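You operate a simulated robot arm through the tools that you are given. There is no shell and no other tool.

Carry out the task below with a simulated robot arm. There is one attempt and no reset: what you move stays moved.

TASK
Put things in order on the top of the white table. At the end: the red round brush from the top of the white table stands where the teal roll stood; the white jar (marked "Primer") from the top of the white table stands where the red round brush stood; the white glue bottle (marked "Flex") from the top of the white table stands where the white jar stood; the teal roll from the top of the white table stands on top of the yellow scrubber; the beige wooden stand from the top of the white table stands where the white glue bottle stood; whatever was shut is shut again. Leave all else as you found it, and nothing knocked over.

It is judged by the outcome, as a careful person would: the job done as asked, and still so three seconds after it is handed in. It fails if anything else is knocked over, pushed out of place, dropped, spilled or broken.

THE ROBOT
A 6-joint arm with a two-finger gripper, fixed in place. Base frame: the origin is at the foot of the arm, x ahead of it, y to its left, z up; the work surface is at about z = 80. Lengths are in cm, angles in rad, forces in N, time in s.
With the tool pointing down near the work surface it reaches from about 10 to 70 cm from the base axis. Its first joint turns from -1.152 to 1.152 rad. Payload 2.45 kg.
The tool frame sits at the grasp point between the pads (the TCP): z along the fingers, y along the line on which they close. The tips reach 3 cm beyond it. Largest opening 10.6 cm; the body of the gripper starts 7.9 cm behind the TCP.
Orientation is that of the tool frame in the base frame, as [roll, pitch, yaw] about the fixed x, y, z axes, in that order (R = Rz(yaw) Ry(pitch) Rx(roll)). With the fingers straight down and closing along the base's y, the tool's x points along the base's -x, its y along +y and its z along -z.

THE INTERFACE
- The arm moves only by the tool jog_arm. Its argument "targets" is a list of rows, each a list of 3 entries, a list of its own where there are three numbers: the shift along the tool's x, y, z in units of 50 mm (1.0 is 50 mm), then the turn, a rotation vector about the tool's x, y, z in units of 4 degrees (1.0 is 4 degrees), then the gripper command, from -1 (fully open) to 1 (shut), values between in proportion. In form: [[[x, y, z], [rx, ry, rz], grip], ...]. A call has 1 to 20 rows; each row shifts and turns the commanded pose from where the row before left it, along the tool's axes as they then stand. A call with a number of a shift or a turn outside -1 to 1 is refused whole. Each row takes 0.2 s and may step no farther than 5 cm and 0.15 rad from the row before; otherwise, or with a gripper value out of range, the whole call is refused. A pose out of reach is approached as far as the arm can. The call stops where the force on the tool passes 40 N (or 10 N more than at its start, if that is more) or the arm is blocked; 0.2 s more then pass. Each finger travels about 15.3 cm/s and halts on what it meets, pressing with about 34 N; the grip force reading is that of the motor and also rises with nothing between the fingers. The clock runs only during rows and for 0.2 s after the last one: add rows that do not move to give the fingers time. The reply holds the time, the measured pose of the TCP, the force on the tool along the base axes, the opening and the grip force, in the units named above and with some noise, with the torque about the TCP (base axes, N m) and any sound that the robot's microphone picked up.
- Cameras (640 x 400 px; columns grow to the right, rows downward): "scene" is fixed at [6.14, 41.79, 139.85]; the picture's right is [-0.71, -0.71, 0.00], its down [-0.44, 0.45, -0.78] and it looks along [0.55, -0.55, -0.63] (base axes); focal length 327 px, centre (320, 200). "wrist" rides on the gripper at [7.6, -0.2, -10.6] in the tool frame; the picture's right is [0.02, 1.00, 0.00], its down [-0.78, 0.02, -0.62] and it looks along [-0.62, 0.01, 0.78] (tool axes); focal length 247 px, centre (320, 200). There is no depth. A picture from a camera that has moved, and an enlarged one, comes with that camera's place and axes in the base frame and with its lens.
- snapshot(camera): a new picture of that camera. The clock stands still meanwhile.
- close_up(camera, box): a new picture of the part [left, top, right, bottom] of that camera's present view, enlarged. The clock stands still meanwhile.
- finish_job(): hands the job in; it is judged then, once.

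Places have to be worked out from the pictures, the camera data and where the tool is seen. Open the gripper and draw the arm clear of the work before you hand the job in, unless the task says otherwise.

The tools are called after ">>>" by a JSON object that holds its "method" and its "body". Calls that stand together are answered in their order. jog_arm: Moves the arm, as the interface text tells. Its arguments: {"type":"object","properties":{"targets":{"type":"array"}},"required":["targets"]} The other tools are called the same way: snapshot (camera) takes a picture; close_up (camera, box) takes an enlarged picture of a part of a camera's view; finish_job () hands the job in.

At the start:

```text
t: 0.0
eef_pos: [35.17, -3.92, 106.28]
orientation: [3.141, 0.0, 3.141]
force: [-0.5, -0.2, 0.6]
torque: [-0.03, -0.02, 0.0]
opening: 10.59
grip_force: 0.1
```

scene: 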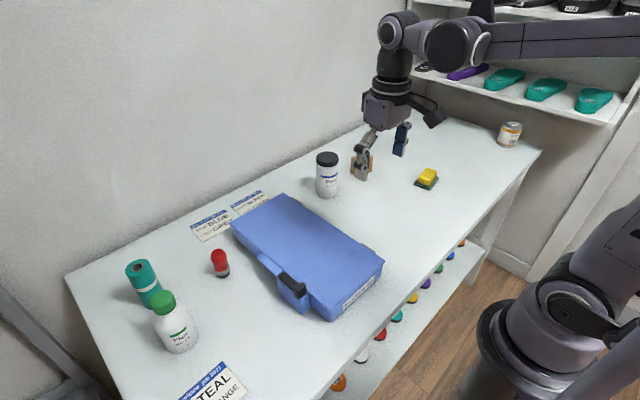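
wrist: 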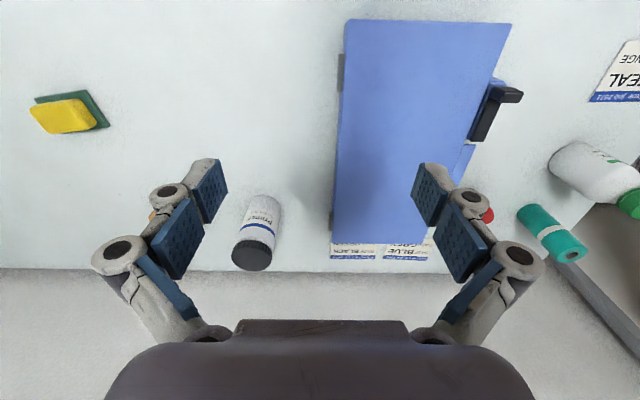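

I start by taking enlarged pictures of the table to identify each object and its position.

>>> {"method": "close_up", "body": {"camera": "scene", "box": [60, 220, 260, 400]}}

>>> {"method": "close_up", "body": {"camera": "scene", "box": [290, 90, 550, 250]}}

>>> {"method": "close_up", "body": {"camera": "wrist", "box": [0, 0, 640, 300]}}

>>> {"method": "close_up", "body": {"camera": "scene", "box": [180, 160, 400, 330]}}

```text
2.22 times, centred on (160, 310) of scene
camera zoom: at [6.14, 41.79, 139.85], right [-0.71, -0.71, 0.0], down [-0.44, 0.45, -0.78], along [0.55, -0.55, -0.63], focal length 726 px, centre (676, -44)
```

zoom: 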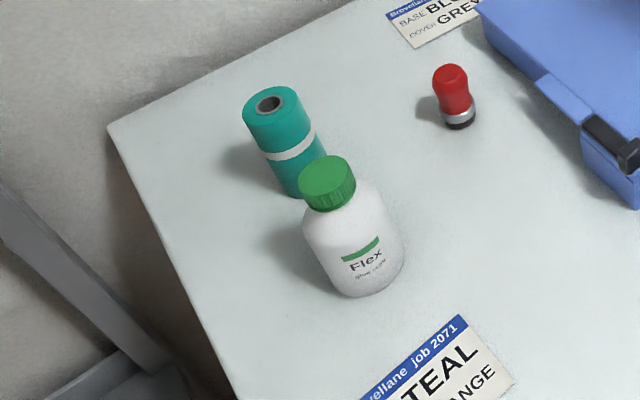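

```text
2.46 times, centred on (420, 170) of scene
camera zoom: at [6.14, 41.79, 139.85], right [-0.71, -0.71, 0.0], down [-0.44, 0.45, -0.78], along [0.55, -0.55, -0.63], focal length 804 px, centre (74, 274)
```

zoom: 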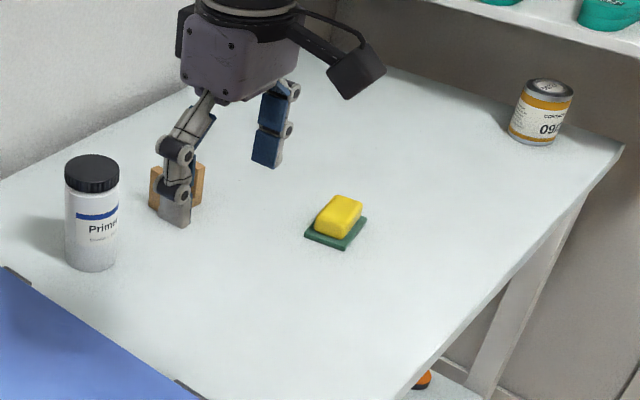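

```text
1.00 times, centred on (320, 150) of wrist (not enlarged: the box is as wide or as high as the picture)
camera zoom: at [27.67, -3.93, 116.9], right [-0.02, 1.0, 0.0], down [0.78, 0.02, 0.62], along [0.62, 0.01, -0.78], focal length 247 px, centre (320, 250)
```

zoom: 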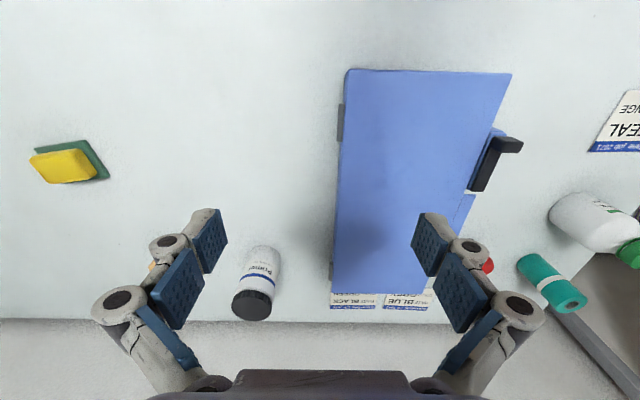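

```text
2.35 times, centred on (290, 245) of scene
camera zoom: at [6.14, 41.79, 139.85], right [-0.71, -0.71, 0.0], down [-0.44, 0.45, -0.78], along [0.55, -0.55, -0.63], focal length 769 px, centre (391, 94)
```

zoom: 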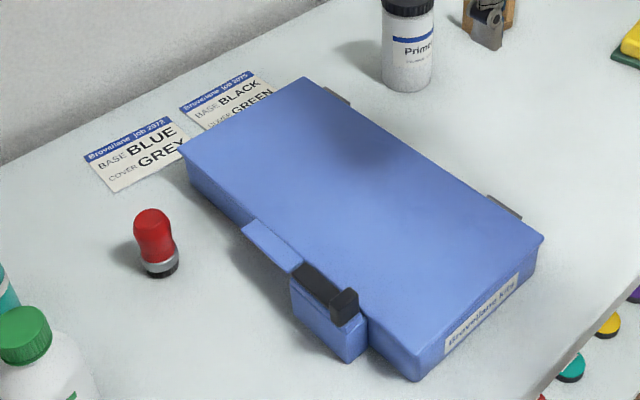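

The roll looks to be near (59, 38), brush near (55, 24), glue near (47, 38), jar near (59, -14), stand near (59, -31) and scrubber near (41, -40). No position depends on a cycle, so I'll go roll first. I move high toward the left end with the gripper open and yaw it radially to view the roll with the wrist camera.

>>> {"method": "jog_arm", "body": {"targets": [[[-0.3, 0.9, 0], [0, 0, 0], -1], [[-0.3, 0.9, 0], [0, 0, 0], -1], [[-0.3, 0.9, 0], [0, 0, 0], -1], [[-0.3, 0.9, 0], [0, 0, 0], -1], [[-0.3, 0.9, 0], [0, 0, 0], -1], [[-0.3, 0.9, 0], [0, 0, 0], -1], [[0, 0, 0], [0, 0, -1], -1], [[0, 0, 0], [0, 0, -1], -1], [[0, 0, 0], [0, 0, -1], -1], [[0, 0, 0], [0, 0, -1], -1], [[0, 0, 0], [0, 0, -1], -1], [[0, 0, 0], [0, 0, -1], -1], [[0, 0, 0], [0, 0, -1], -1], [[0, 0, 0], [0, 0, -1], -1]]}}

```text
t: 3.0
eef_pos: [44.37, 23.23, 106.36]
orientation: [3.141, 0.001, -2.581]
force: [0.1, 0.2, 0.3]
torque: [0.01, 0.03, 0.0]
opening: 10.58
grip_force: 0.0
```

The yaw came out as planned (+32°). Now I look with the wrist camera at the roll, brush and glue, and with the scene camera at the newly uncovered stand.

>>> {"method": "snapshot", "body": {"camera": "wrist"}}

>>> {"method": "close_up", "body": {"camera": "scene", "box": [310, 110, 450, 210]}}

>>> {"method": "snapshot", "body": {"camera": "scene"}}

```text
taken
camera wrist: at [37.97, 19.08, 116.92], right [-0.55, 0.84, 0.0], down [0.65, 0.43, 0.62], along [0.52, 0.34, -0.78], focal length 247 px, centre (320, 200)
```

wrist: 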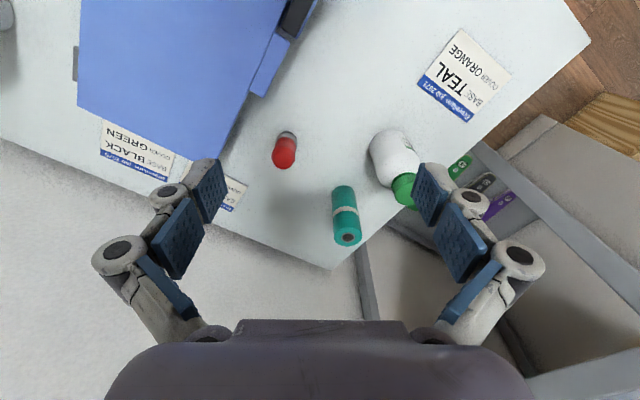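

```text
4.00 times, centred on (380, 160) of scene
camera zoom: at [6.14, 41.79, 139.85], right [-0.71, -0.71, 0.0], down [-0.44, 0.45, -0.78], along [0.55, -0.55, -0.63], focal length 1307 px, centre (80, 360)
```

zoom: 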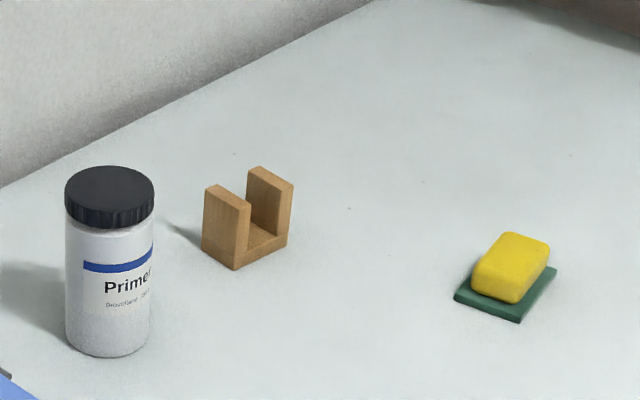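

```text
taken
```

scene: 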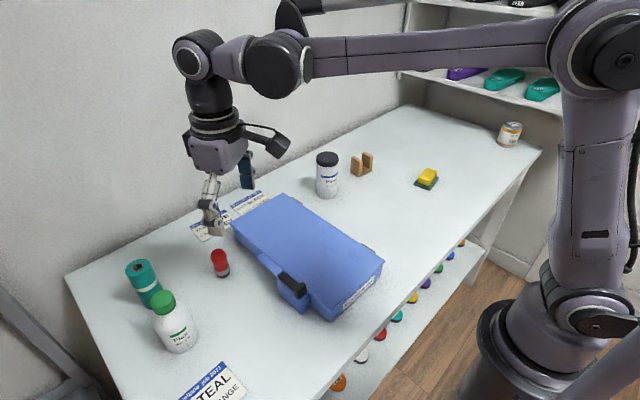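

The wrist view confirms the roll at about (59.3, 38.1) and brush at about (55, 24). I move above the roll at safe height and check whether the arm reaches there with the tool straight down.

>>> {"method": "jog_arm", "body": {"targets": [[[-0.82, 0.187, 0], [0, 0, 0], -1], [[-0.82, 0.187, 0], [0, 0, 0], -1], [[-0.82, 0.187, 0], [0, 0, 0], -1], [[-0.82, 0.187, 0], [0, 0, 0], -1], [[-0.82, 0.187, 0], [0, 0, 0], -1], [[0, 0, 0.6], [0, 0, 0], -1], [[0, 0, 0.6], [0, 0, 0], -1]]}}

```text
t: 4.6
eef_pos: [54.95, 34.08, 100.02]
orientation: [3.14, -0.001, -2.584]
force: [0.4, -0.2, 0.1]
torque: [-0.02, 0.01, 0.03]
opening: 10.61
grip_force: 0.0
out of reach, approached as far as the arm can: row 4, 5
```

At z = 100 the tool is about 6 cm short of the roll radially. I test reaching farther out at this height.

>>> {"method": "jog_arm", "body": {"targets": [[[0, 0, 0.5], [0, 0, 0], -1], [[-0.4, 0, 0], [0, 0, 0], -1], [[-0.4, 0, 0], [0, 0, 0], -1], [[-0.4, 0, 0], [0, 0, 0], -1], [[0, 0, 0], [0, 0, 0], -1]]}}

```text
t: 5.8
eef_pos: [57.77, 35.87, 96.97]
orientation: [-3.141, 0.001, -2.583]
force: [-0.5, 0.5, -1.6]
torque: [-0.02, 0.02, -0.02]
opening: 10.61
grip_force: 0.0
out of reach, approached as far as the arm can: row 3, 4
```

Reach grows as the tool goes lower (68 cm at z = 97), so the roll will be reachable lower down. I descend to just above the roll top and read the pose.

>>> {"method": "jog_arm", "body": {"targets": [[[0, 0, 0.4], [0, 0, 0], -1], [[0, 0, 0], [0, 0, 0], -1], [[0, 0, 0], [0, 0, 0], -1]]}}

>>> {"method": "snapshot", "body": {"camera": "wrist"}}

>>> {"method": "snapshot", "body": {"camera": "scene"}}

```text
t: 6.6
eef_pos: [57.79, 35.96, 95.13]
orientation: [-3.141, -0.001, -2.582]
force: [-0.4, 0.4, 0.5]
torque: [0.02, -0.01, 0.02]
opening: 10.62
grip_force: 0.1
```

```text
taken
camera wrist: at [51.35, 31.78, 105.7], right [-0.55, 0.84, 0.0], down [0.66, 0.43, 0.62], along [0.52, 0.34, -0.78], focal length 247 px, centre (320, 200)
```

wrist: 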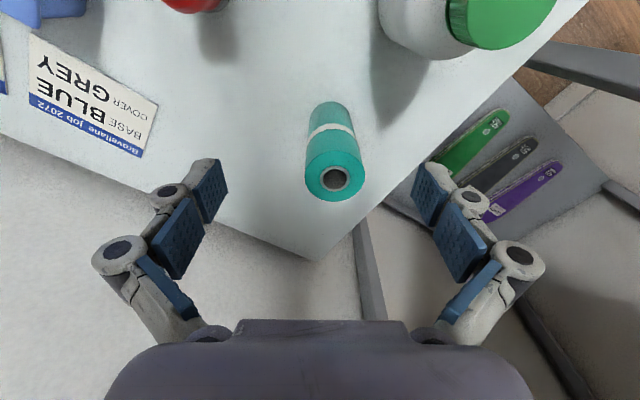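

```text
taken
```

scene: 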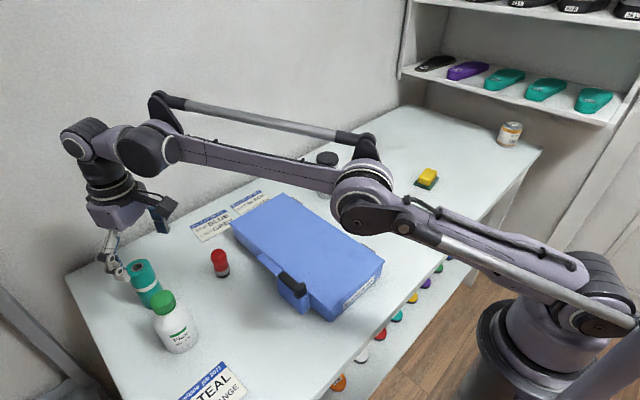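

The roll's centre is at about (59.3, 38.0). I shift the last 2.5 cm over it and descend with fingers straddling it to TCP z ≈ 87.6.

>>> {"method": "jog_arm", "body": {"targets": [[[-0.472, 0.188, 0], [0, 0, 0], -1], [[0, 0, 0], [0, 0, 0], -1], [[0, 0, 0.5], [0, 0, 0], -1], [[0, 0, 0.5], [0, 0, 0], -1], [[0, 0, 0.5], [0, 0, 0], -1], [[0, 0, 0], [0, 0, 0], -1]]}}

>>> {"method": "snapshot", "body": {"camera": "wrist"}}

>>> {"method": "close_up", "body": {"camera": "scene", "box": [60, 180, 260, 380]}}

```text
t: 8.0
eef_pos: [57.58, 36.78, 87.16]
orientation: [3.141, 0.003, -2.583]
force: [0.5, 0.0, 0.0]
torque: [-0.02, 0.03, -0.02]
opening: 10.59
grip_force: 0.2
out of reach, approached as far as the arm can: row 1
```

```text
taken
camera wrist: at [51.2, 32.58, 97.76], right [-0.55, 0.84, 0.0], down [0.66, 0.43, 0.62], along [0.52, 0.34, -0.78], focal length 247 px, centre (320, 200)
```

wrist: 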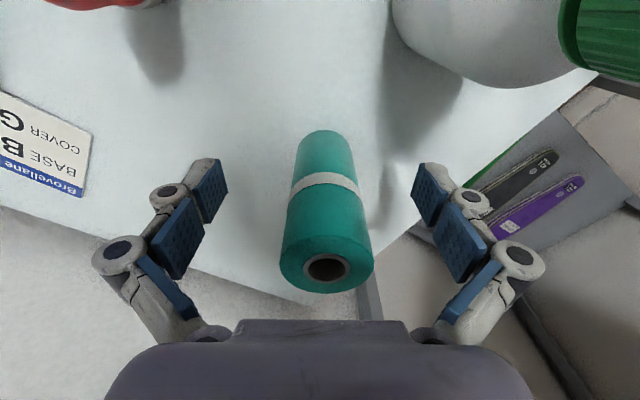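

```text
2.00 times, centred on (160, 280) of scene
camera zoom: at [6.14, 41.79, 139.85], right [-0.71, -0.71, 0.0], down [-0.44, 0.45, -0.78], along [0.55, -0.55, -0.63], focal length 653 px, centre (640, 40)
```

zoom: 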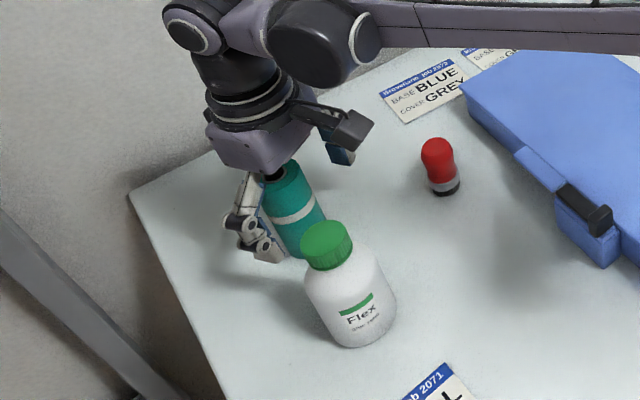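

The lateral alignment is good; I still need about 2.1 cm radially outward. I push out at this lower height, then check.

>>> {"method": "jog_arm", "body": {"targets": [[[-0.21, 0.02, 0], [0, 0, 0], -1], [[-0.21, 0.02, 0], [0, 0, 0], -1], [[0, 0, 0], [0, 0, 0], -1]]}}

```text
t: 8.8
eef_pos: [58.83, 37.62, 87.04]
orientation: [-3.14, 0.003, -2.582]
force: [-1.2, -0.2, 0.7]
torque: [-0.03, -0.06, 0.01]
opening: 10.61
grip_force: 0.0
out of reach, approached as far as the arm can: row 2
```

I'm at (58.8, 37.6), within 0.6 cm of the roll's axis, which lies well inside the pad width. Closing the gripper on the roll.

>>> {"method": "jog_arm", "body": {"targets": [[[0, 0, 0], [0, 0, 0], 0], [[0, 0, 0], [0, 0, 0], 0.4], [[0, 0, 0], [0, 0, 0], 1], [[0, 0, 0], [0, 0, 0], 1]]}}

>>> {"method": "snapshot", "body": {"camera": "wrist"}}

```text
t: 9.8
eef_pos: [58.7, 37.81, 87.23]
orientation: [-3.141, 0.004, -2.585]
force: [-0.4, 1.6, 12.0]
torque: [0.12, 0.0, 0.02]
opening: 4.2
grip_force: 34.3
```

```text
taken
camera wrist: at [52.29, 33.6, 97.73], right [-0.55, 0.84, 0.0], down [0.65, 0.43, 0.62], along [0.52, 0.34, -0.78], focal length 247 px, centre (320, 200)
```

wrist: 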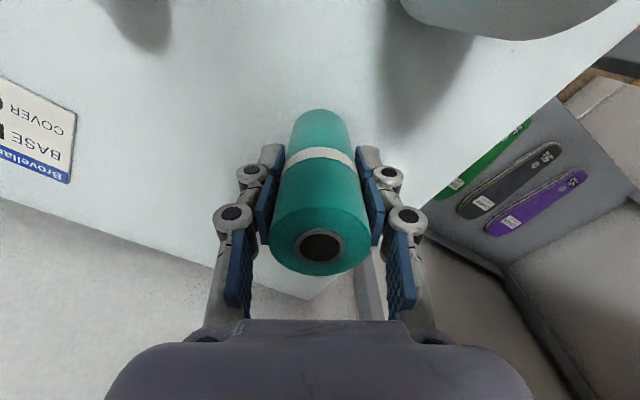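

The roll is gripped (opening 4.2, force 34 N). I lift while drawing slightly inward so the roll clears the glue bottle before passing near it.

>>> {"method": "jog_arm", "body": {"targets": [[[0.06, 0, -0.15], [0, 0, 0], 1], [[0.1, 0, -0.3], [0, 0, 0], 1], [[0.13, 0, -0.4], [0, 0, 0], 1], [[0.13, 0, -0.5], [0, 0, 0], 1], [[0.13, 0, -0.5], [0, 0, 0], 1], [[0.14, 0, -0.5], [0, 0, 0], 1], [[0.14, 0, -0.5], [0, 0, 0], 1], [[0.14, 0, -0.3], [0, 0, 0], 1], [[0, 0, 0], [0, 0, 0], 1]]}}

>>> {"method": "snapshot", "body": {"camera": "scene"}}

>>> {"method": "snapshot", "body": {"camera": "wrist"}}

```text
t: 11.8
eef_pos: [54.61, 35.33, 102.87]
orientation: [-3.141, 0.001, -2.584]
force: [0.0, -0.2, 0.4]
torque: [-0.03, -0.02, 0.0]
opening: 4.2
grip_force: 33.8
```

```text
taken
```

scene: 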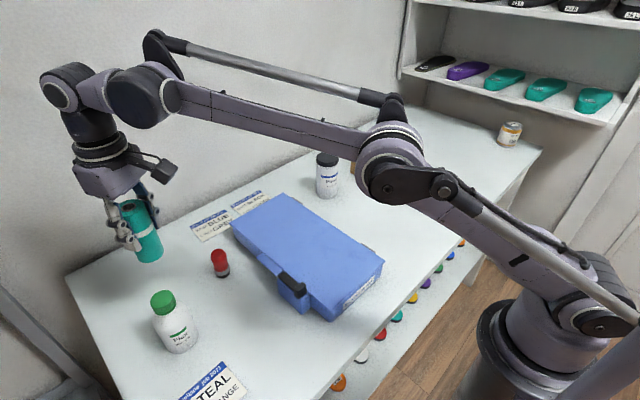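

```text
taken
camera wrist: at [48.21, 31.12, 113.58], right [-0.55, 0.84, 0.0], down [0.65, 0.43, 0.62], along [0.52, 0.34, -0.78], focal length 247 px, centre (320, 200)
```

wrist: 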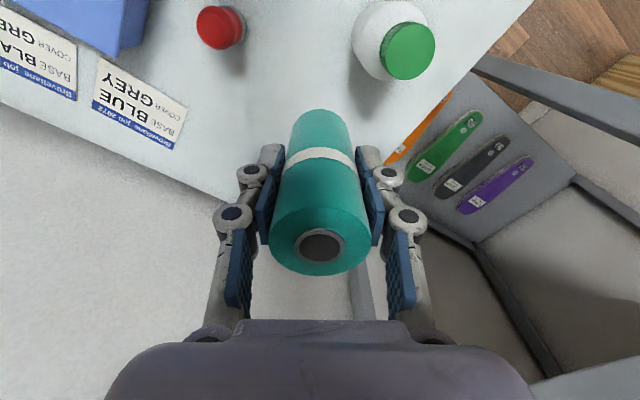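

The roll is held upright and clear. I rotate the wrist back to yaw 0 in place, then travel high over the case toward the right side.

>>> {"method": "jog_arm", "body": {"targets": [[[0, 0, 0], [0, 0, 1], 1], [[0, 0, 0], [0, 0, 1], 1], [[0, 0, 0], [0, 0, 1], 1], [[0, 0, 0], [0, 0, 1], 1], [[0, 0, 0], [0, 0, 1], 1], [[0, 0, 0], [0, 0, 1], 1], [[0, 0, 0], [0, 0, 1], 1], [[0, 0, 0], [0, 0, 1], 1], [[0.1, -0.2, -0.1], [0, 0, 0], 1], [[0.2, -0.5, -0.2], [0, 0, 0], 1], [[0.23, -0.7, -0.1], [0, 0, 0], 1], [[0.23, -0.7, 0], [0, 0, 0], 1]]}}

```text
t: 14.4
eef_pos: [50.83, 24.58, 104.91]
orientation: [3.141, 0.0, 3.141]
force: [-0.4, 0.0, -0.5]
torque: [0.02, -0.02, 0.03]
opening: 4.2
grip_force: 34.4
```

Orientation is back to yaw π and the roll is steady. I continue across to about (36, -22).

>>> {"method": "jog_arm", "body": {"targets": [[[0.22, -0.7, 0], [0, 0, 0], 1], [[0.22, -0.7, 0], [0, 0, 0], 1], [[0.22, -0.7, 0], [0, 0, 0], 1], [[0.22, -0.7, 0], [0, 0, 0], 1], [[0.22, -0.7, 0], [0, 0, 0], 1], [[0.22, -0.7, 0], [0, 0, 0], 1], [[0.22, -0.7, 0], [0, 0, 0], 1], [[0.22, -0.7, 0], [0, 0, 0], 1], [[0.22, -0.7, 0], [0, 0, 0], 1], [[0.22, -0.7, 0], [0, 0, 0], 1], [[0.22, -0.7, 0], [0, 0, 0], 1], [[0.22, -0.7, 0], [0, 0, 0], 1], [[0.22, -0.6, 0], [0, 0, 0], 1], [[0.1, -0.3, 0], [0, 0, 0], 1]]}}

>>> {"method": "snapshot", "body": {"camera": "wrist"}}

>>> {"method": "snapshot", "body": {"camera": "scene"}}

```text
t: 17.4
eef_pos: [36.17, -21.94, 104.86]
orientation: [-3.141, 0.0, 3.141]
force: [0.2, -0.5, -1.1]
torque: [0.03, 0.02, 0.01]
opening: 4.16
grip_force: 34.2
```

```text
taken
camera wrist: at [28.54, -22.03, 115.48], right [-0.02, 1.0, 0.0], down [0.78, 0.02, 0.62], along [0.62, 0.01, -0.78], focal length 247 px, centre (320, 200)
```

wrist: 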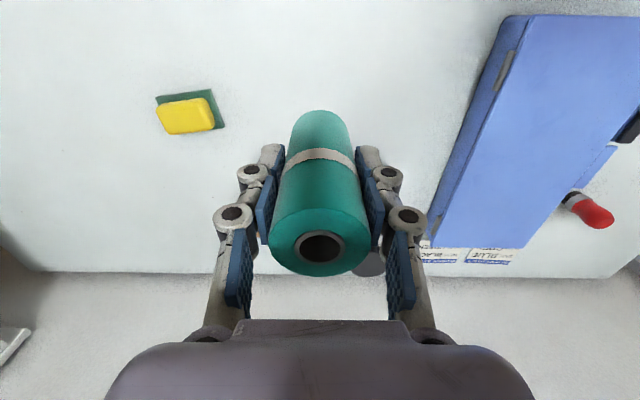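

```text
taken
```

scene: 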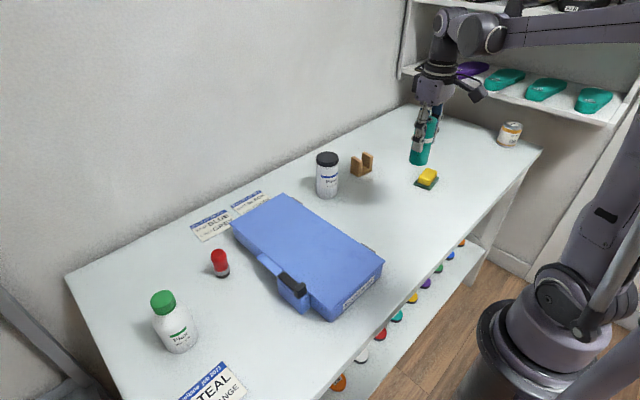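

I see the scrubber left of the roll in the wrist view; I enlarge it to measure it.

>>> {"method": "close_up", "body": {"camera": "wrist", "box": [130, 70, 250, 150]}}

>>> {"method": "close_up", "body": {"camera": "scene", "box": [400, 155, 460, 200]}}

```text
5.00 times, centred on (190, 110) of wrist
camera zoom: at [28.54, -22.03, 115.48], right [-0.02, 1.0, 0.0], down [0.78, 0.02, 0.62], along [0.62, 0.01, -0.78], focal length 1235 px, centre (970, 650)
```

zoom: 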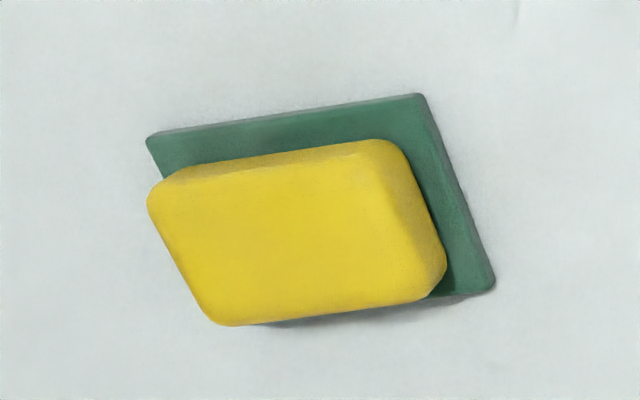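

```text
8.89 times, centred on (430, 178) of scene
camera zoom: at [6.14, 41.79, 139.85], right [-0.71, -0.71, 0.0], down [-0.44, 0.45, -0.78], along [0.55, -0.55, -0.63], focal length 2904 px, centre (-658, 400)
```

zoom: 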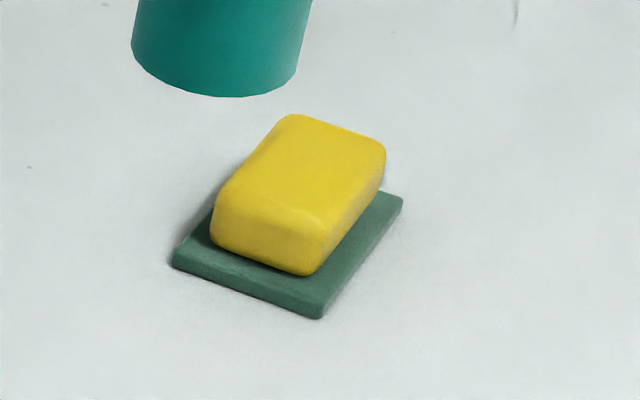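

From both cameras the scrubber's top centre is at about (41.0, -40.1) at z ≈ 83.2; the roll's axis sits about 0.6 cm ahead of the TCP. I move over it and lower to about 1.5 cm above contact.

>>> {"method": "jog_arm", "body": {"targets": [[[-0.1, -0.4, 0], [0, 0, 0], 1], [[-0.17, -0.7, 0], [0, 0, 0], 1], [[-0.17, -0.7, 0], [0, 0, 0], 1], [[-0.17, -0.7, 0], [0, 0, 0], 1], [[-0.17, -0.7, 0], [0, 0, 0], 1], [[-0.07, -0.43, 0], [0, 0, 0], 1], [[0, 0, 0.4], [0, 0, 0], 1], [[0, 0, 0.5], [0, 0, 0], 1], [[0, 0, 0.5], [0, 0, 0], 1], [[0, 0, 0.5], [0, 0, 0], 1], [[0, 0, 0.4], [0, 0, 0], 1], [[0, 0, 0.2], [0, 0, 0], 1], [[0, 0, 0], [0, 0, 0], 1]]}}

>>> {"method": "close_up", "body": {"camera": "scene", "box": [370, 100, 490, 200]}}

>>> {"method": "snapshot", "body": {"camera": "wrist"}}

```text
t: 20.2
eef_pos: [40.36, -40.06, 92.4]
orientation: [3.141, 0.001, -3.14]
force: [-0.2, 0.2, -0.2]
torque: [0.01, -0.01, 0.01]
opening: 4.19
grip_force: 34.3
```

```text
4.00 times, centred on (430, 150) of scene
camera zoom: at [6.14, 41.79, 139.85], right [-0.71, -0.71, 0.0], down [-0.44, 0.45, -0.78], along [0.55, -0.55, -0.63], focal length 1307 px, centre (-120, 400)
```

zoom: 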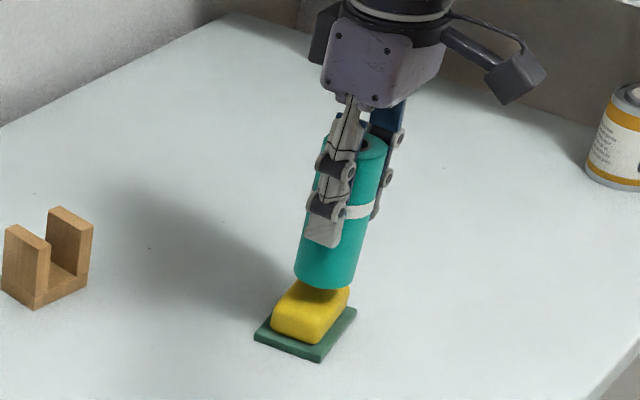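

```text
taken
camera wrist: at [32.65, -40.16, 103.0], right [-0.02, 1.0, 0.0], down [0.78, 0.02, 0.62], along [0.62, 0.01, -0.78], focal length 247 px, centre (320, 200)
```

wrist: 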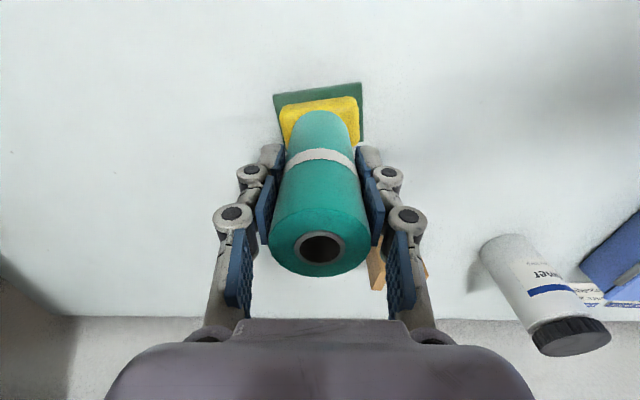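

The roll appears over the scrubber; I enlarge both views to check the centring before lowering.

>>> {"method": "close_up", "body": {"camera": "wrist", "box": [250, 70, 400, 170]}}

>>> {"method": "close_up", "body": {"camera": "scene", "box": [410, 140, 470, 195]}}

```text
4.00 times, centred on (325, 120) of wrist
camera zoom: at [32.65, -40.16, 103.0], right [-0.02, 1.0, 0.0], down [0.78, 0.02, 0.62], along [0.62, 0.01, -0.78], focal length 988 px, centre (300, 520)
```

zoom: 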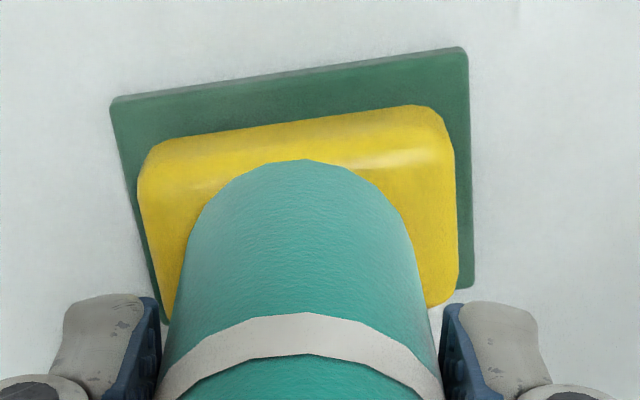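

```text
7.27 times, centred on (440, 168) of scene
camera zoom: at [6.14, 41.79, 139.85], right [-0.71, -0.71, 0.0], down [-0.44, 0.45, -0.78], along [0.55, -0.55, -0.63], focal length 2376 px, centre (-553, 436)
```

zoom: 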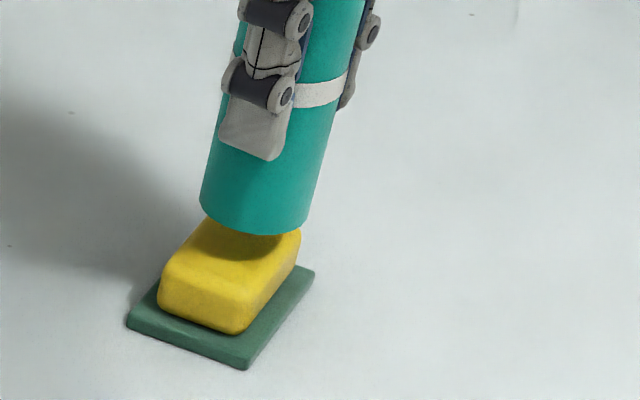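

Centring is within a few millimetres; I nudge +0.3 cm in y and +0.15 in x, then lower to just above the expected contact.

>>> {"method": "jog_arm", "body": {"targets": [[[-0.03, 0.06, 0], [0, 0, 0], 1], [[0, 0, 0.14], [0, 0, 0], 1], [[0, 0, 0.12], [0, 0, 0], 1], [[0, 0, 0], [0, 0, 0], 1]]}}

>>> {"method": "jog_arm", "body": {"targets": [[[0, 0, 0.05], [0, 0, 0], 1], [[0, 0, 0], [0, 0, 0], 1]]}}

>>> {"method": "jog_arm", "body": {"targets": [[[0, 0, 0.04], [0, 0, 0], 1], [[0, 0, 0], [0, 0, 0], 1]]}}

```text
t: 21.2
eef_pos: [40.39, -39.63, 90.96]
orientation: [-3.141, -0.001, 3.142]
force: [-0.1, -0.5, -0.3]
torque: [0.03, -0.03, 0.03]
opening: 4.18
grip_force: 34.8
```

```text
t: 21.8
eef_pos: [40.35, -39.7, 90.81]
orientation: [3.141, 0.001, 3.141]
force: [0.2, 0.1, -0.7]
torque: [0.02, 0.03, -0.01]
opening: 4.17
grip_force: 33.4
```

```text
t: 22.4
eef_pos: [40.47, -39.53, 90.59]
orientation: [3.141, 0.0, 3.142]
force: [0.4, -0.2, -0.6]
torque: [0.01, -0.02, 0.02]
opening: 4.2
grip_force: 33.5
```

No contact yet at z ≈ 90.6. I look closely at the remaining gap.

>>> {"method": "close_up", "body": {"camera": "scene", "box": [410, 150, 455, 195]}}

>>> {"method": "jog_arm", "body": {"targets": [[[0, 0, 0.04], [0, 0, 0], 1], [[0, 0, 0], [0, 0, 0], 1]]}}

```text
8.89 times, centred on (432, 172) of scene
camera zoom: at [6.14, 41.79, 139.85], right [-0.71, -0.71, 0.0], down [-0.44, 0.45, -0.78], along [0.55, -0.55, -0.63], focal length 2904 px, centre (-680, 444)
```

zoom: 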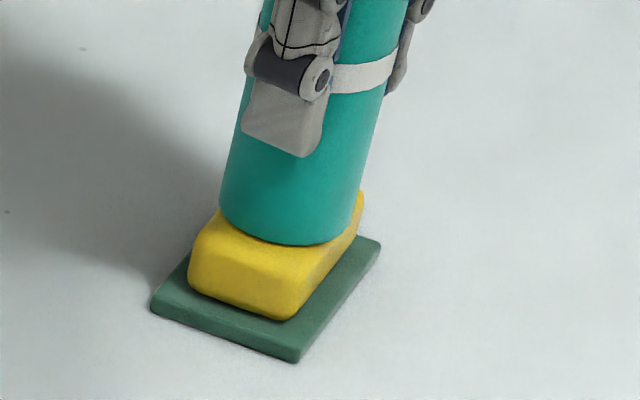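

```text
t: 23.0
eef_pos: [40.44, -39.77, 90.31]
orientation: [3.14, -0.001, -3.141]
force: [1.3, 0.0, 7.0]
torque: [0.04, -0.1, -0.03]
opening: 4.17
grip_force: 34.1
```

Contact is made (7 N) with the roll seated on the yellow pad. I unload slightly and open the fingers gently.

>>> {"method": "jog_arm", "body": {"targets": [[[0, 0, -0.015], [0, 0, 0], 1], [[0, 0, 0], [0, 0, 0], 0.3], [[0, 0, 0], [0, 0, 0], 0.15], [[0, 0, 0], [0, 0, 0], 0.05], [[0, 0, 0], [0, 0, 0], -0.2], [[0, 0, 0], [0, 0, 0], -0.6], [[0, 0, 0], [0, 0, 0], -1], [[0, 0, 0], [0, 0, 0], -1]]}}

>>> {"method": "close_up", "body": {"camera": "scene", "box": [390, 110, 480, 200]}}

>>> {"method": "snapshot", "body": {"camera": "wrist"}}

```text
t: 24.8
eef_pos: [40.43, -39.74, 90.52]
orientation: [3.141, 0.0, 3.141]
force: [-0.5, -0.5, 0.3]
torque: [0.03, -0.01, -0.02]
opening: 10.59
grip_force: 0.0
```

```text
4.44 times, centred on (435, 155) of scene
camera zoom: at [6.14, 41.79, 139.85], right [-0.71, -0.71, 0.0], down [-0.44, 0.45, -0.78], along [0.55, -0.55, -0.63], focal length 1452 px, centre (-191, 400)
```

zoom: 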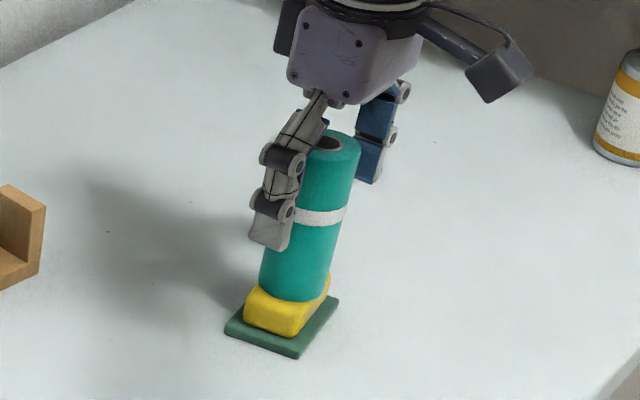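

```text
taken
camera wrist: at [32.79, -39.76, 101.18], right [-0.02, 1.0, 0.0], down [0.78, 0.02, 0.62], along [0.62, 0.01, -0.78], focal length 247 px, centre (320, 200)
```

wrist: 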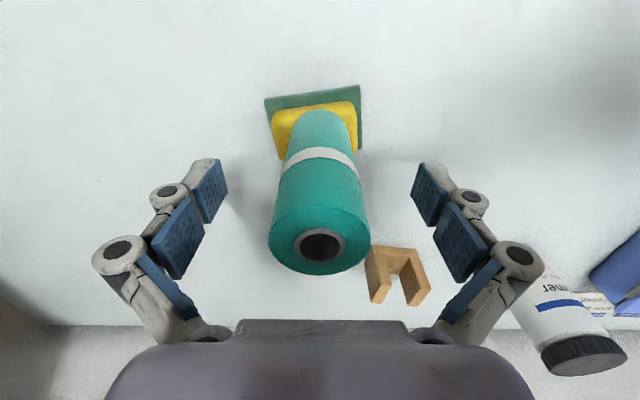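

The roll stands upright on the scrubber and the fingers are clear. I lift straight up, and meanwhile look closely at the brush shape and the stand.

>>> {"method": "jog_arm", "body": {"targets": [[[0, 0, -0.2], [0, 0, 0], -1], [[0, 0, -0.5], [0, 0, 0], -1], [[0, 0, -0.8], [0, 0, 0], -1], [[0, 0, -0.8], [0, 0, 0], -1], [[0, 0, -0.8], [0, 0, 0], -1]]}}

>>> {"method": "close_up", "body": {"camera": "scene", "box": [195, 235, 250, 290]}}

>>> {"method": "close_up", "body": {"camera": "scene", "box": [390, 110, 480, 200]}}

>>> {"method": "snapshot", "body": {"camera": "wrist"}}

```text
t: 26.0
eef_pos: [40.42, -39.77, 106.15]
orientation: [3.141, 0.001, -3.141]
force: [0.1, -0.2, -0.7]
torque: [0.01, 0.02, -0.03]
opening: 10.6
grip_force: 0.1
```

```text
7.27 times, centred on (222, 262) of scene
camera zoom: at [6.14, 41.8, 139.85], right [-0.71, -0.71, 0.0], down [-0.44, 0.45, -0.78], along [0.55, -0.55, -0.63], focal length 2376 px, centre (1029, -254)
```

zoom: 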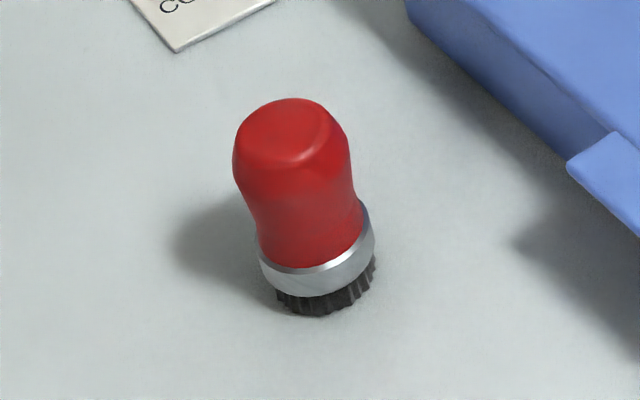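

```text
4.44 times, centred on (435, 155) of scene
camera zoom: at [6.14, 41.8, 139.85], right [-0.71, -0.71, 0.0], down [-0.44, 0.45, -0.78], along [0.55, -0.55, -0.63], focal length 1452 px, centre (-191, 400)
```

zoom: 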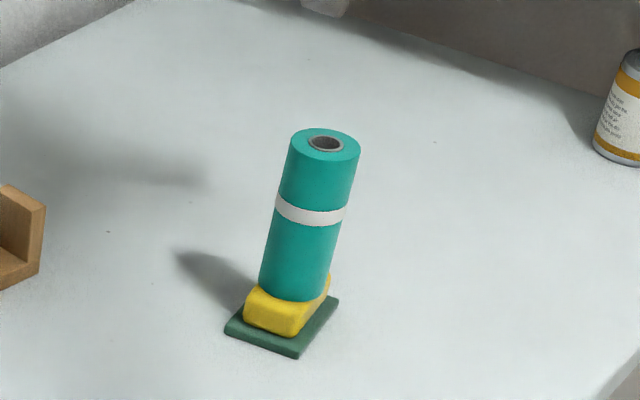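

```text
taken
camera wrist: at [32.79, -39.83, 116.78], right [-0.02, 1.0, 0.0], down [0.78, 0.02, 0.62], along [0.62, 0.01, -0.78], focal length 247 px, centre (320, 200)
```

wrist: 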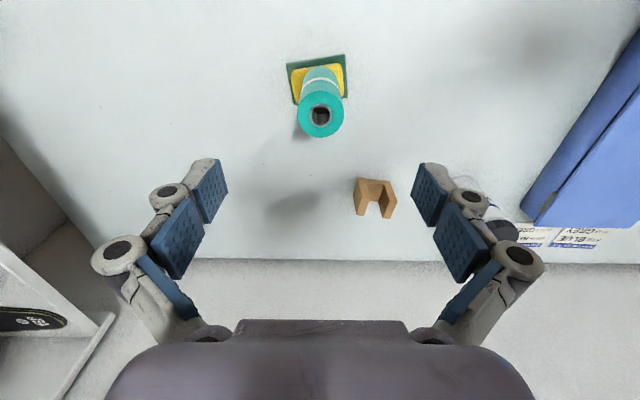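

The roll is standing upright and stable. Now I travel high across to above the brush (≈(55.2, 23.9)) and rotate the yaw to +32°, with the gripper open.

>>> {"method": "jog_arm", "body": {"targets": [[[-0.21, 0.9, 0], [0, 0, 0], -1], [[-0.21, 0.9, 0], [0, 0, 0], -1], [[-0.21, 0.9, 0], [0, 0, 0], -1], [[-0.21, 0.9, 0], [0, 0, 0], -1], [[-0.21, 0.9, 0], [0, 0, 0], -1], [[-0.21, 0.9, 0], [0, 0, 0], -1], [[-0.21, 0.9, 0], [0, 0, 0], -1], [[-0.21, 0.9, 0], [0, 0, 0], -1], [[-0.21, 0.9, 0], [0, 0, 0], -1], [[-0.21, 0.9, 0], [0, 0, 0], -1], [[-0.2, 0.9, 0], [0, 0, 0], -1], [[-0.2, 0.9, 0], [0, 0, 0], -1], [[-0.1, 0.7, 0], [0, 0, 0], -1]]}}

>>> {"method": "jog_arm", "body": {"targets": [[[0, 0, 0], [0, 0, -1], -0.7], [[0, 0, 0], [0, 0, -1], -0.6], [[0, 0, 0], [0, 0, -1], -0.5], [[0, 0, 0], [0, 0, -1], -0.4], [[0, 0, 0], [0, 0, -1], -0.4], [[0, 0, 0], [0, 0, -1], -0.4], [[0, 0, 0], [0, 0, -1], -0.4], [[0, 0, 0], [0, 0, -1], -0.4], [[0, 0, 0], [0, 0, 0], -0.4]]}}

>>> {"method": "snapshot", "body": {"camera": "wrist"}}

```text
t: 28.8
eef_pos: [53.37, 17.77, 106.19]
orientation: [-3.141, 0.0, -3.142]
force: [-0.5, 1.1, 0.6]
torque: [0.01, 0.0, -0.03]
opening: 10.59
grip_force: 0.0
```

```text
t: 30.8
eef_pos: [53.48, 17.85, 105.91]
orientation: [3.14, 0.0, -2.581]
force: [1.0, -0.2, 0.0]
torque: [0.02, 0.01, 0.01]
opening: 7.43
grip_force: 0.0
```

```text
taken
camera wrist: at [47.04, 13.71, 116.68], right [-0.55, 0.84, 0.0], down [0.65, 0.43, 0.62], along [0.52, 0.34, -0.78], focal length 247 px, centre (320, 200)
```

wrist: 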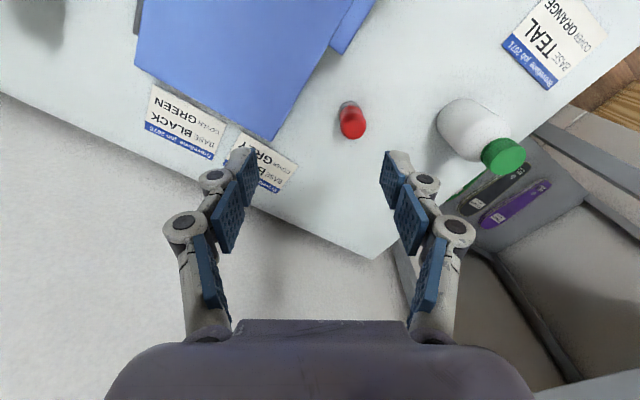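

The brush is at about (55.0, 23.8). I shift above it and lower to z ≈ 95 for a closer check.

>>> {"method": "jog_arm", "body": {"targets": [[[-0.447, 0.422, 0], [0, 0, 0], -0.4], [[-0.447, 0.422, 0], [0, 0, 0], -0.4], [[0, 0, 0.55], [0, 0, 0], -0.4], [[0, 0, 0.55], [0, 0, 0], -0.4], [[0, 0, 0.55], [0, 0, 0], -0.4], [[0, 0, 0.55], [0, 0, 0], -0.4], [[0, 0, 0], [0, 0, 0], -0.4]]}}

>>> {"method": "snapshot", "body": {"camera": "wrist"}}

>>> {"method": "close_up", "body": {"camera": "scene", "box": [140, 170, 300, 300]}}

```text
t: 32.4
eef_pos: [55.12, 23.76, 94.93]
orientation: [-3.141, 0.0, -2.583]
force: [0.3, 0.2, -0.2]
torque: [0.0, -0.02, 0.0]
opening: 7.42
grip_force: 0.0
```

```text
taken
camera wrist: at [48.74, 19.58, 105.65], right [-0.55, 0.84, 0.0], down [0.66, 0.43, 0.62], along [0.52, 0.34, -0.78], focal length 247 px, centre (320, 200)
```

wrist: 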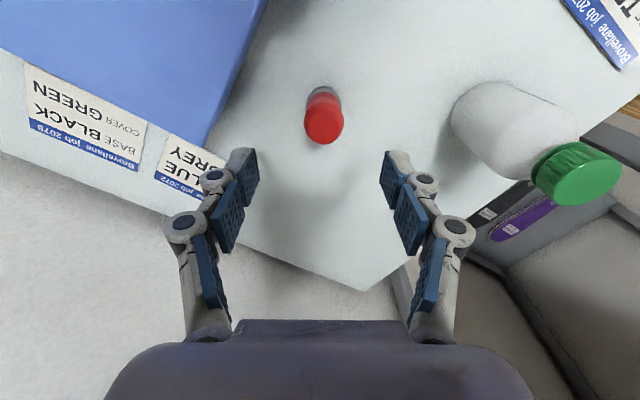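

```text
3.08 times, centred on (220, 235) of scene
camera zoom: at [6.14, 41.79, 139.85], right [-0.71, -0.71, 0.0], down [-0.44, 0.45, -0.78], along [0.55, -0.55, -0.63], focal length 1005 px, centre (628, 92)
```

zoom: 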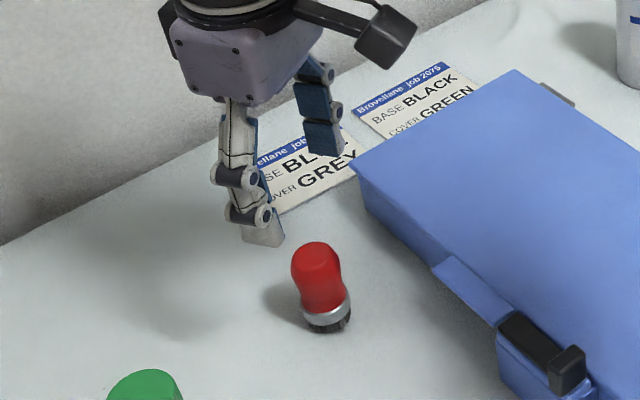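

The brush is centred between the fingers within half a centimetre. I descend to TCP z ≈ 84.3 and then close on its handle.

>>> {"method": "jog_arm", "body": {"targets": [[[0.02, 0, 0.5], [0, 0, 0], -0.4], [[0.02, 0, 0.5], [0, 0, 0], -0.4], [[0, 0, 0.5], [0, 0, 0], -0.4], [[0, 0, 0.4], [0, 0, 0], -0.4], [[0, 0, 0.22], [0, 0, 0], -0.4], [[0, 0, 0], [0, 0, 0], -0.4]]}}

>>> {"method": "snapshot", "body": {"camera": "wrist"}}

```text
t: 33.8
eef_pos: [54.74, 23.66, 84.44]
orientation: [-3.141, 0.0, -2.584]
force: [0.9, 0.3, 0.0]
torque: [-0.04, 0.0, 0.0]
opening: 7.42
grip_force: 0.0
```

```text
taken
camera wrist: at [48.39, 19.57, 94.97], right [-0.55, 0.84, 0.0], down [0.66, 0.43, 0.62], along [0.52, 0.34, -0.78], focal length 247 px, centre (320, 200)
```

wrist: 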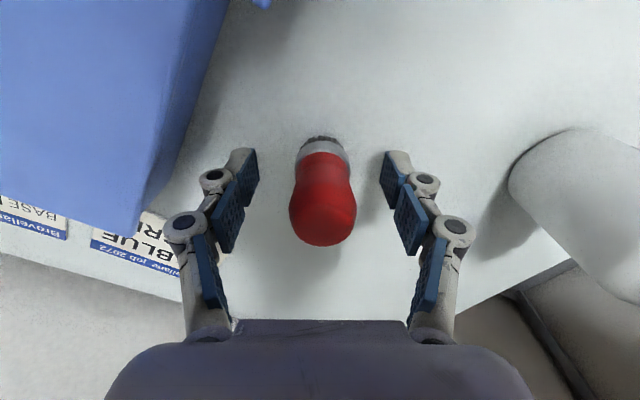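

The brush sits centred between the pads. Closing now.

>>> {"method": "jog_arm", "body": {"targets": [[[0.03, 0, 0], [0, 0, 0], 0], [[0, 0, 0], [0, 0, 0], 0.3], [[0, 0, 0], [0, 0, 0], 1], [[0, 0, 0], [0, 0, 0], 1]]}}

>>> {"method": "snapshot", "body": {"camera": "wrist"}}

```text
t: 34.8
eef_pos: [54.69, 23.68, 84.34]
orientation: [-3.141, 0.001, -2.582]
force: [-0.5, 0.3, 0.6]
torque: [0.01, 0.04, 0.04]
opening: 3.16
grip_force: 33.6
```

```text
taken
camera wrist: at [48.25, 19.47, 95.04], right [-0.55, 0.84, 0.0], down [0.66, 0.43, 0.62], along [0.52, 0.34, -0.78], focal length 247 px, centre (320, 200)
```

wrist: 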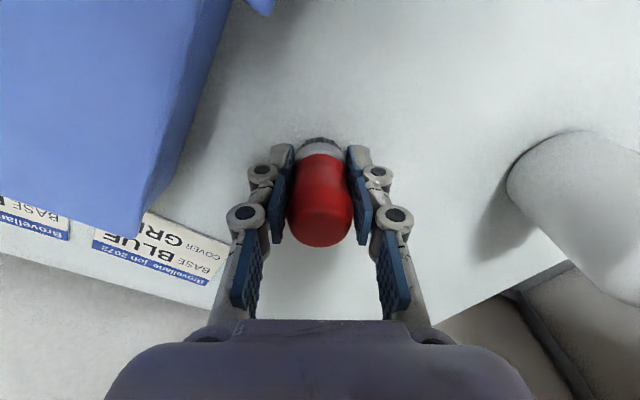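

Brush gripped (opening 3.16). I lift 6 cm and carry it toward the roll's former place at (59.3, 38.05).

>>> {"method": "jog_arm", "body": {"targets": [[[0, 0, -0.1], [0, 0, 0], 1], [[0, 0, -0.4], [0, 0, 0], 1], [[0, 0, -0.5], [0, 0, 0], 1], [[0, 0, -0.3], [0, 0, 0], 1], [[-0.41, 0.384, 0], [0, 0, 0], 1], [[-0.41, 0.384, 0], [0, 0, 0], 1], [[-0.41, 0.384, 0], [0, 0, 0], 1], [[-0.41, 0.384, 0], [0, 0, 0], 1], [[-0.41, 0.384, 0], [0, 0, 0], 1], [[0, 0, 0], [0, 0, 0], 1]]}}

>>> {"method": "snapshot", "body": {"camera": "scene"}}

```text
t: 37.0
eef_pos: [58.35, 37.17, 90.92]
orientation: [3.141, -0.002, -2.584]
force: [-0.2, -0.2, -0.8]
torque: [-0.02, 0.01, 0.03]
opening: 3.15
grip_force: 34.0
```

```text
taken
```

scene: 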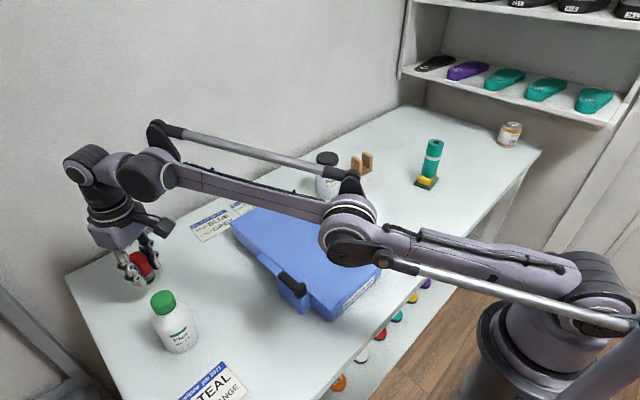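

Now over the far-left area; I lower to z ≈ 86, then push out the last 1.4 cm to the limit of reach.

>>> {"method": "jog_arm", "body": {"targets": [[[0, 0, 0.5], [0, 0, 0], 1], [[0, 0, 0.45], [0, 0, 0], 1], [[0, 0, 0], [0, 0, 0], 1], [[-0.13, 0.02, 0], [0, 0, 0], 1], [[-0.1, 0.02, 0], [0, 0, 0], 1], [[0, 0, 0], [0, 0, 0], 1]]}}

```text
t: 38.4
eef_pos: [58.83, 37.58, 86.22]
orientation: [-3.141, 0.003, -2.583]
force: [0.1, 0.0, -0.1]
torque: [0.03, 0.0, 0.0]
opening: 3.18
grip_force: 33.9
out of reach, approached as far as the arm can: row 5
```

Near the reach limit; I lower closer to the table and try the last few millimetres again.

>>> {"method": "jog_arm", "body": {"targets": [[[0, 0, 0.2], [0, 0, 0], 1], [[0, 0, 0.1], [0, 0, 0], 1], [[-0.1, 0.02, 0], [0, 0, 0], 1], [[0, 0, 0], [0, 0, 0], 1]]}}

>>> {"method": "snapshot", "body": {"camera": "wrist"}}

>>> {"method": "close_up", "body": {"camera": "scene", "box": [80, 220, 220, 340]}}

```text
t: 39.4
eef_pos: [58.74, 37.51, 84.74]
orientation: [-3.14, 0.0, -2.584]
force: [0.1, -1.0, -0.8]
torque: [0.01, -0.02, -0.01]
opening: 3.16
grip_force: 33.9
out of reach, approached as far as the arm can: row 3
```

```text
taken
camera wrist: at [52.44, 33.43, 95.33], right [-0.55, 0.84, 0.0], down [0.66, 0.43, 0.62], along [0.52, 0.34, -0.78], focal length 247 px, centre (320, 200)
```

wrist: 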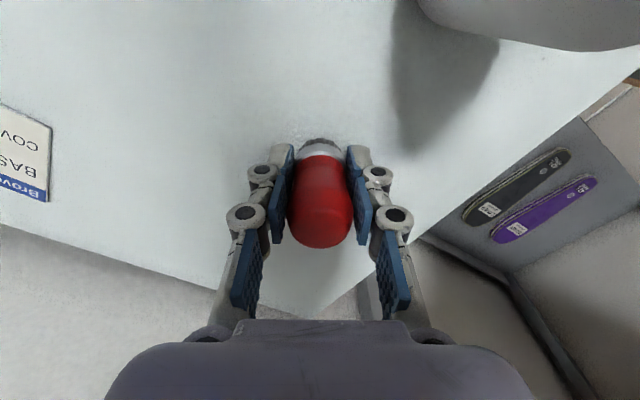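

```text
3.33 times, centred on (150, 280) of scene
camera zoom: at [6.14, 41.79, 139.85], right [-0.71, -0.71, 0.0], down [-0.44, 0.45, -0.78], along [0.55, -0.55, -0.63], focal length 1089 px, centre (887, -67)
```

zoom: 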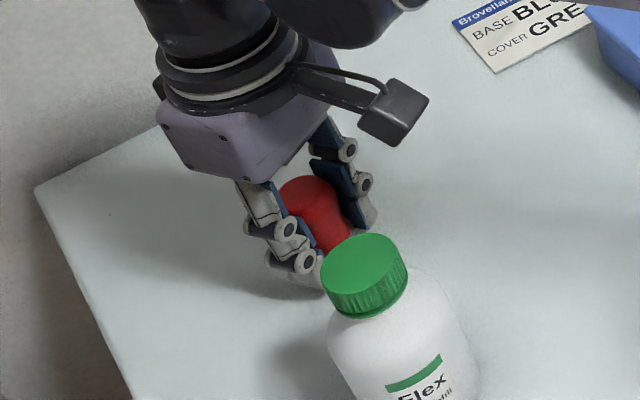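

The brush is about 0.8 cm short radially of the roll's former centre. A tiny tilt (2.4°) of the tool outward should give the missing reach, so I apply it while the brush hovers about 4 mm above the table.

>>> {"method": "jog_arm", "body": {"targets": [[[0, 0, 0], [0, -0.6, 0], 1], [[-0.08, 0.013, 0], [0, 0, 0], 1], [[-0.08, 0.013, 0], [0, 0, 0], 1], [[0, 0, 0], [0, 0, 0], 1]]}}

```text
t: 40.4
eef_pos: [59.57, 38.05, 84.58]
orientation: [-3.141, 0.043, -2.585]
force: [0.1, 0.6, -0.8]
torque: [-0.03, 0.01, -0.01]
opening: 3.17
grip_force: 33.9
```

Now at (59.6, 38.05). I ease back 0.2 cm and lower in small steps until contact.

>>> {"method": "jog_arm", "body": {"targets": [[[0.03, 0, 0.03], [0, 0, 0], 1], [[0, 0, 0], [0, 0, 0], 1]]}}

>>> {"method": "jog_arm", "body": {"targets": [[[0, 0, 0.03], [0, 0, 0], 1], [[0, 0, 0], [0, 0, 0], 1]]}}

```text
t: 41.0
eef_pos: [59.42, 37.94, 84.46]
orientation: [3.141, 0.043, -2.583]
force: [-0.5, -0.4, -0.4]
torque: [-0.02, 0.0, 0.0]
opening: 3.18
grip_force: 34.2
```

```text
t: 41.6
eef_pos: [59.47, 37.96, 84.33]
orientation: [3.14, 0.044, -2.583]
force: [0.6, 0.4, 12.5]
torque: [-0.02, 0.05, 0.01]
opening: 3.16
grip_force: 34.1
```

Contact at z ≈ 84.3. I release gently, opening only to about 7 cm.

>>> {"method": "jog_arm", "body": {"targets": [[[0, 0, -0.01], [0, 0, 0], 0.5], [[0, 0, 0], [0, 0, 0], 0.33], [[0, 0, 0], [0, 0, 0], 0.2], [[0, 0, 0], [0, 0, 0], 0], [[0, 0, 0], [0, 0, 0], -0.3], [[0, 0, 0], [0, 0, 0], -0.3]]}}

>>> {"method": "snapshot", "body": {"camera": "wrist"}}

>>> {"method": "close_up", "body": {"camera": "scene", "box": [80, 220, 220, 340]}}

```text
t: 43.0
eef_pos: [59.34, 38.03, 84.28]
orientation: [3.142, 0.043, -2.585]
force: [-0.1, -0.2, 0.1]
torque: [-0.03, -0.03, -0.01]
opening: 6.91
grip_force: 0.0
```

```text
taken
camera wrist: at [52.59, 33.6, 94.7], right [-0.55, 0.84, 0.0], down [0.63, 0.42, 0.65], along [0.55, 0.36, -0.76], focal length 247 px, centre (320, 200)
```

wrist: 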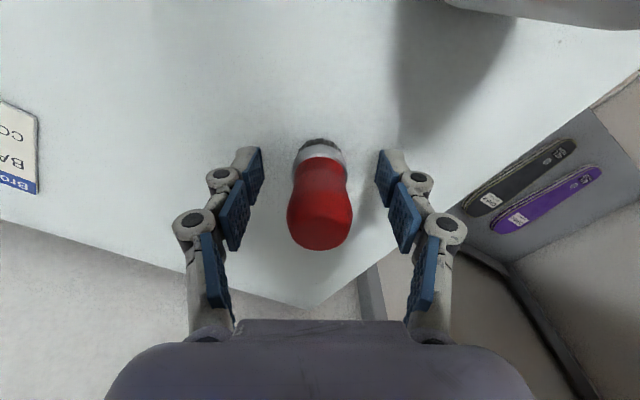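

```text
3.33 times, centred on (150, 280) of scene
camera zoom: at [6.14, 41.79, 139.85], right [-0.71, -0.71, 0.0], down [-0.44, 0.45, -0.78], along [0.55, -0.55, -0.63], focal length 1089 px, centre (887, -67)
```

zoom: 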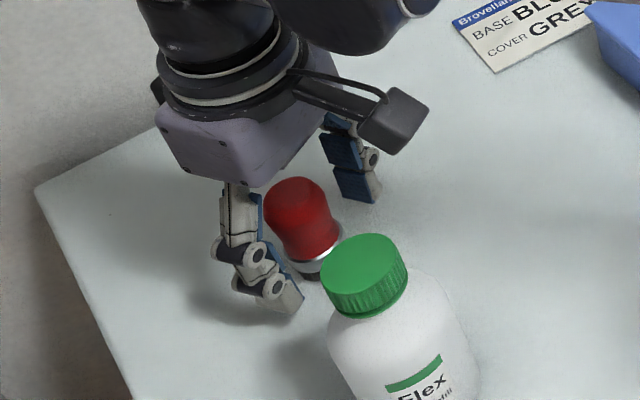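

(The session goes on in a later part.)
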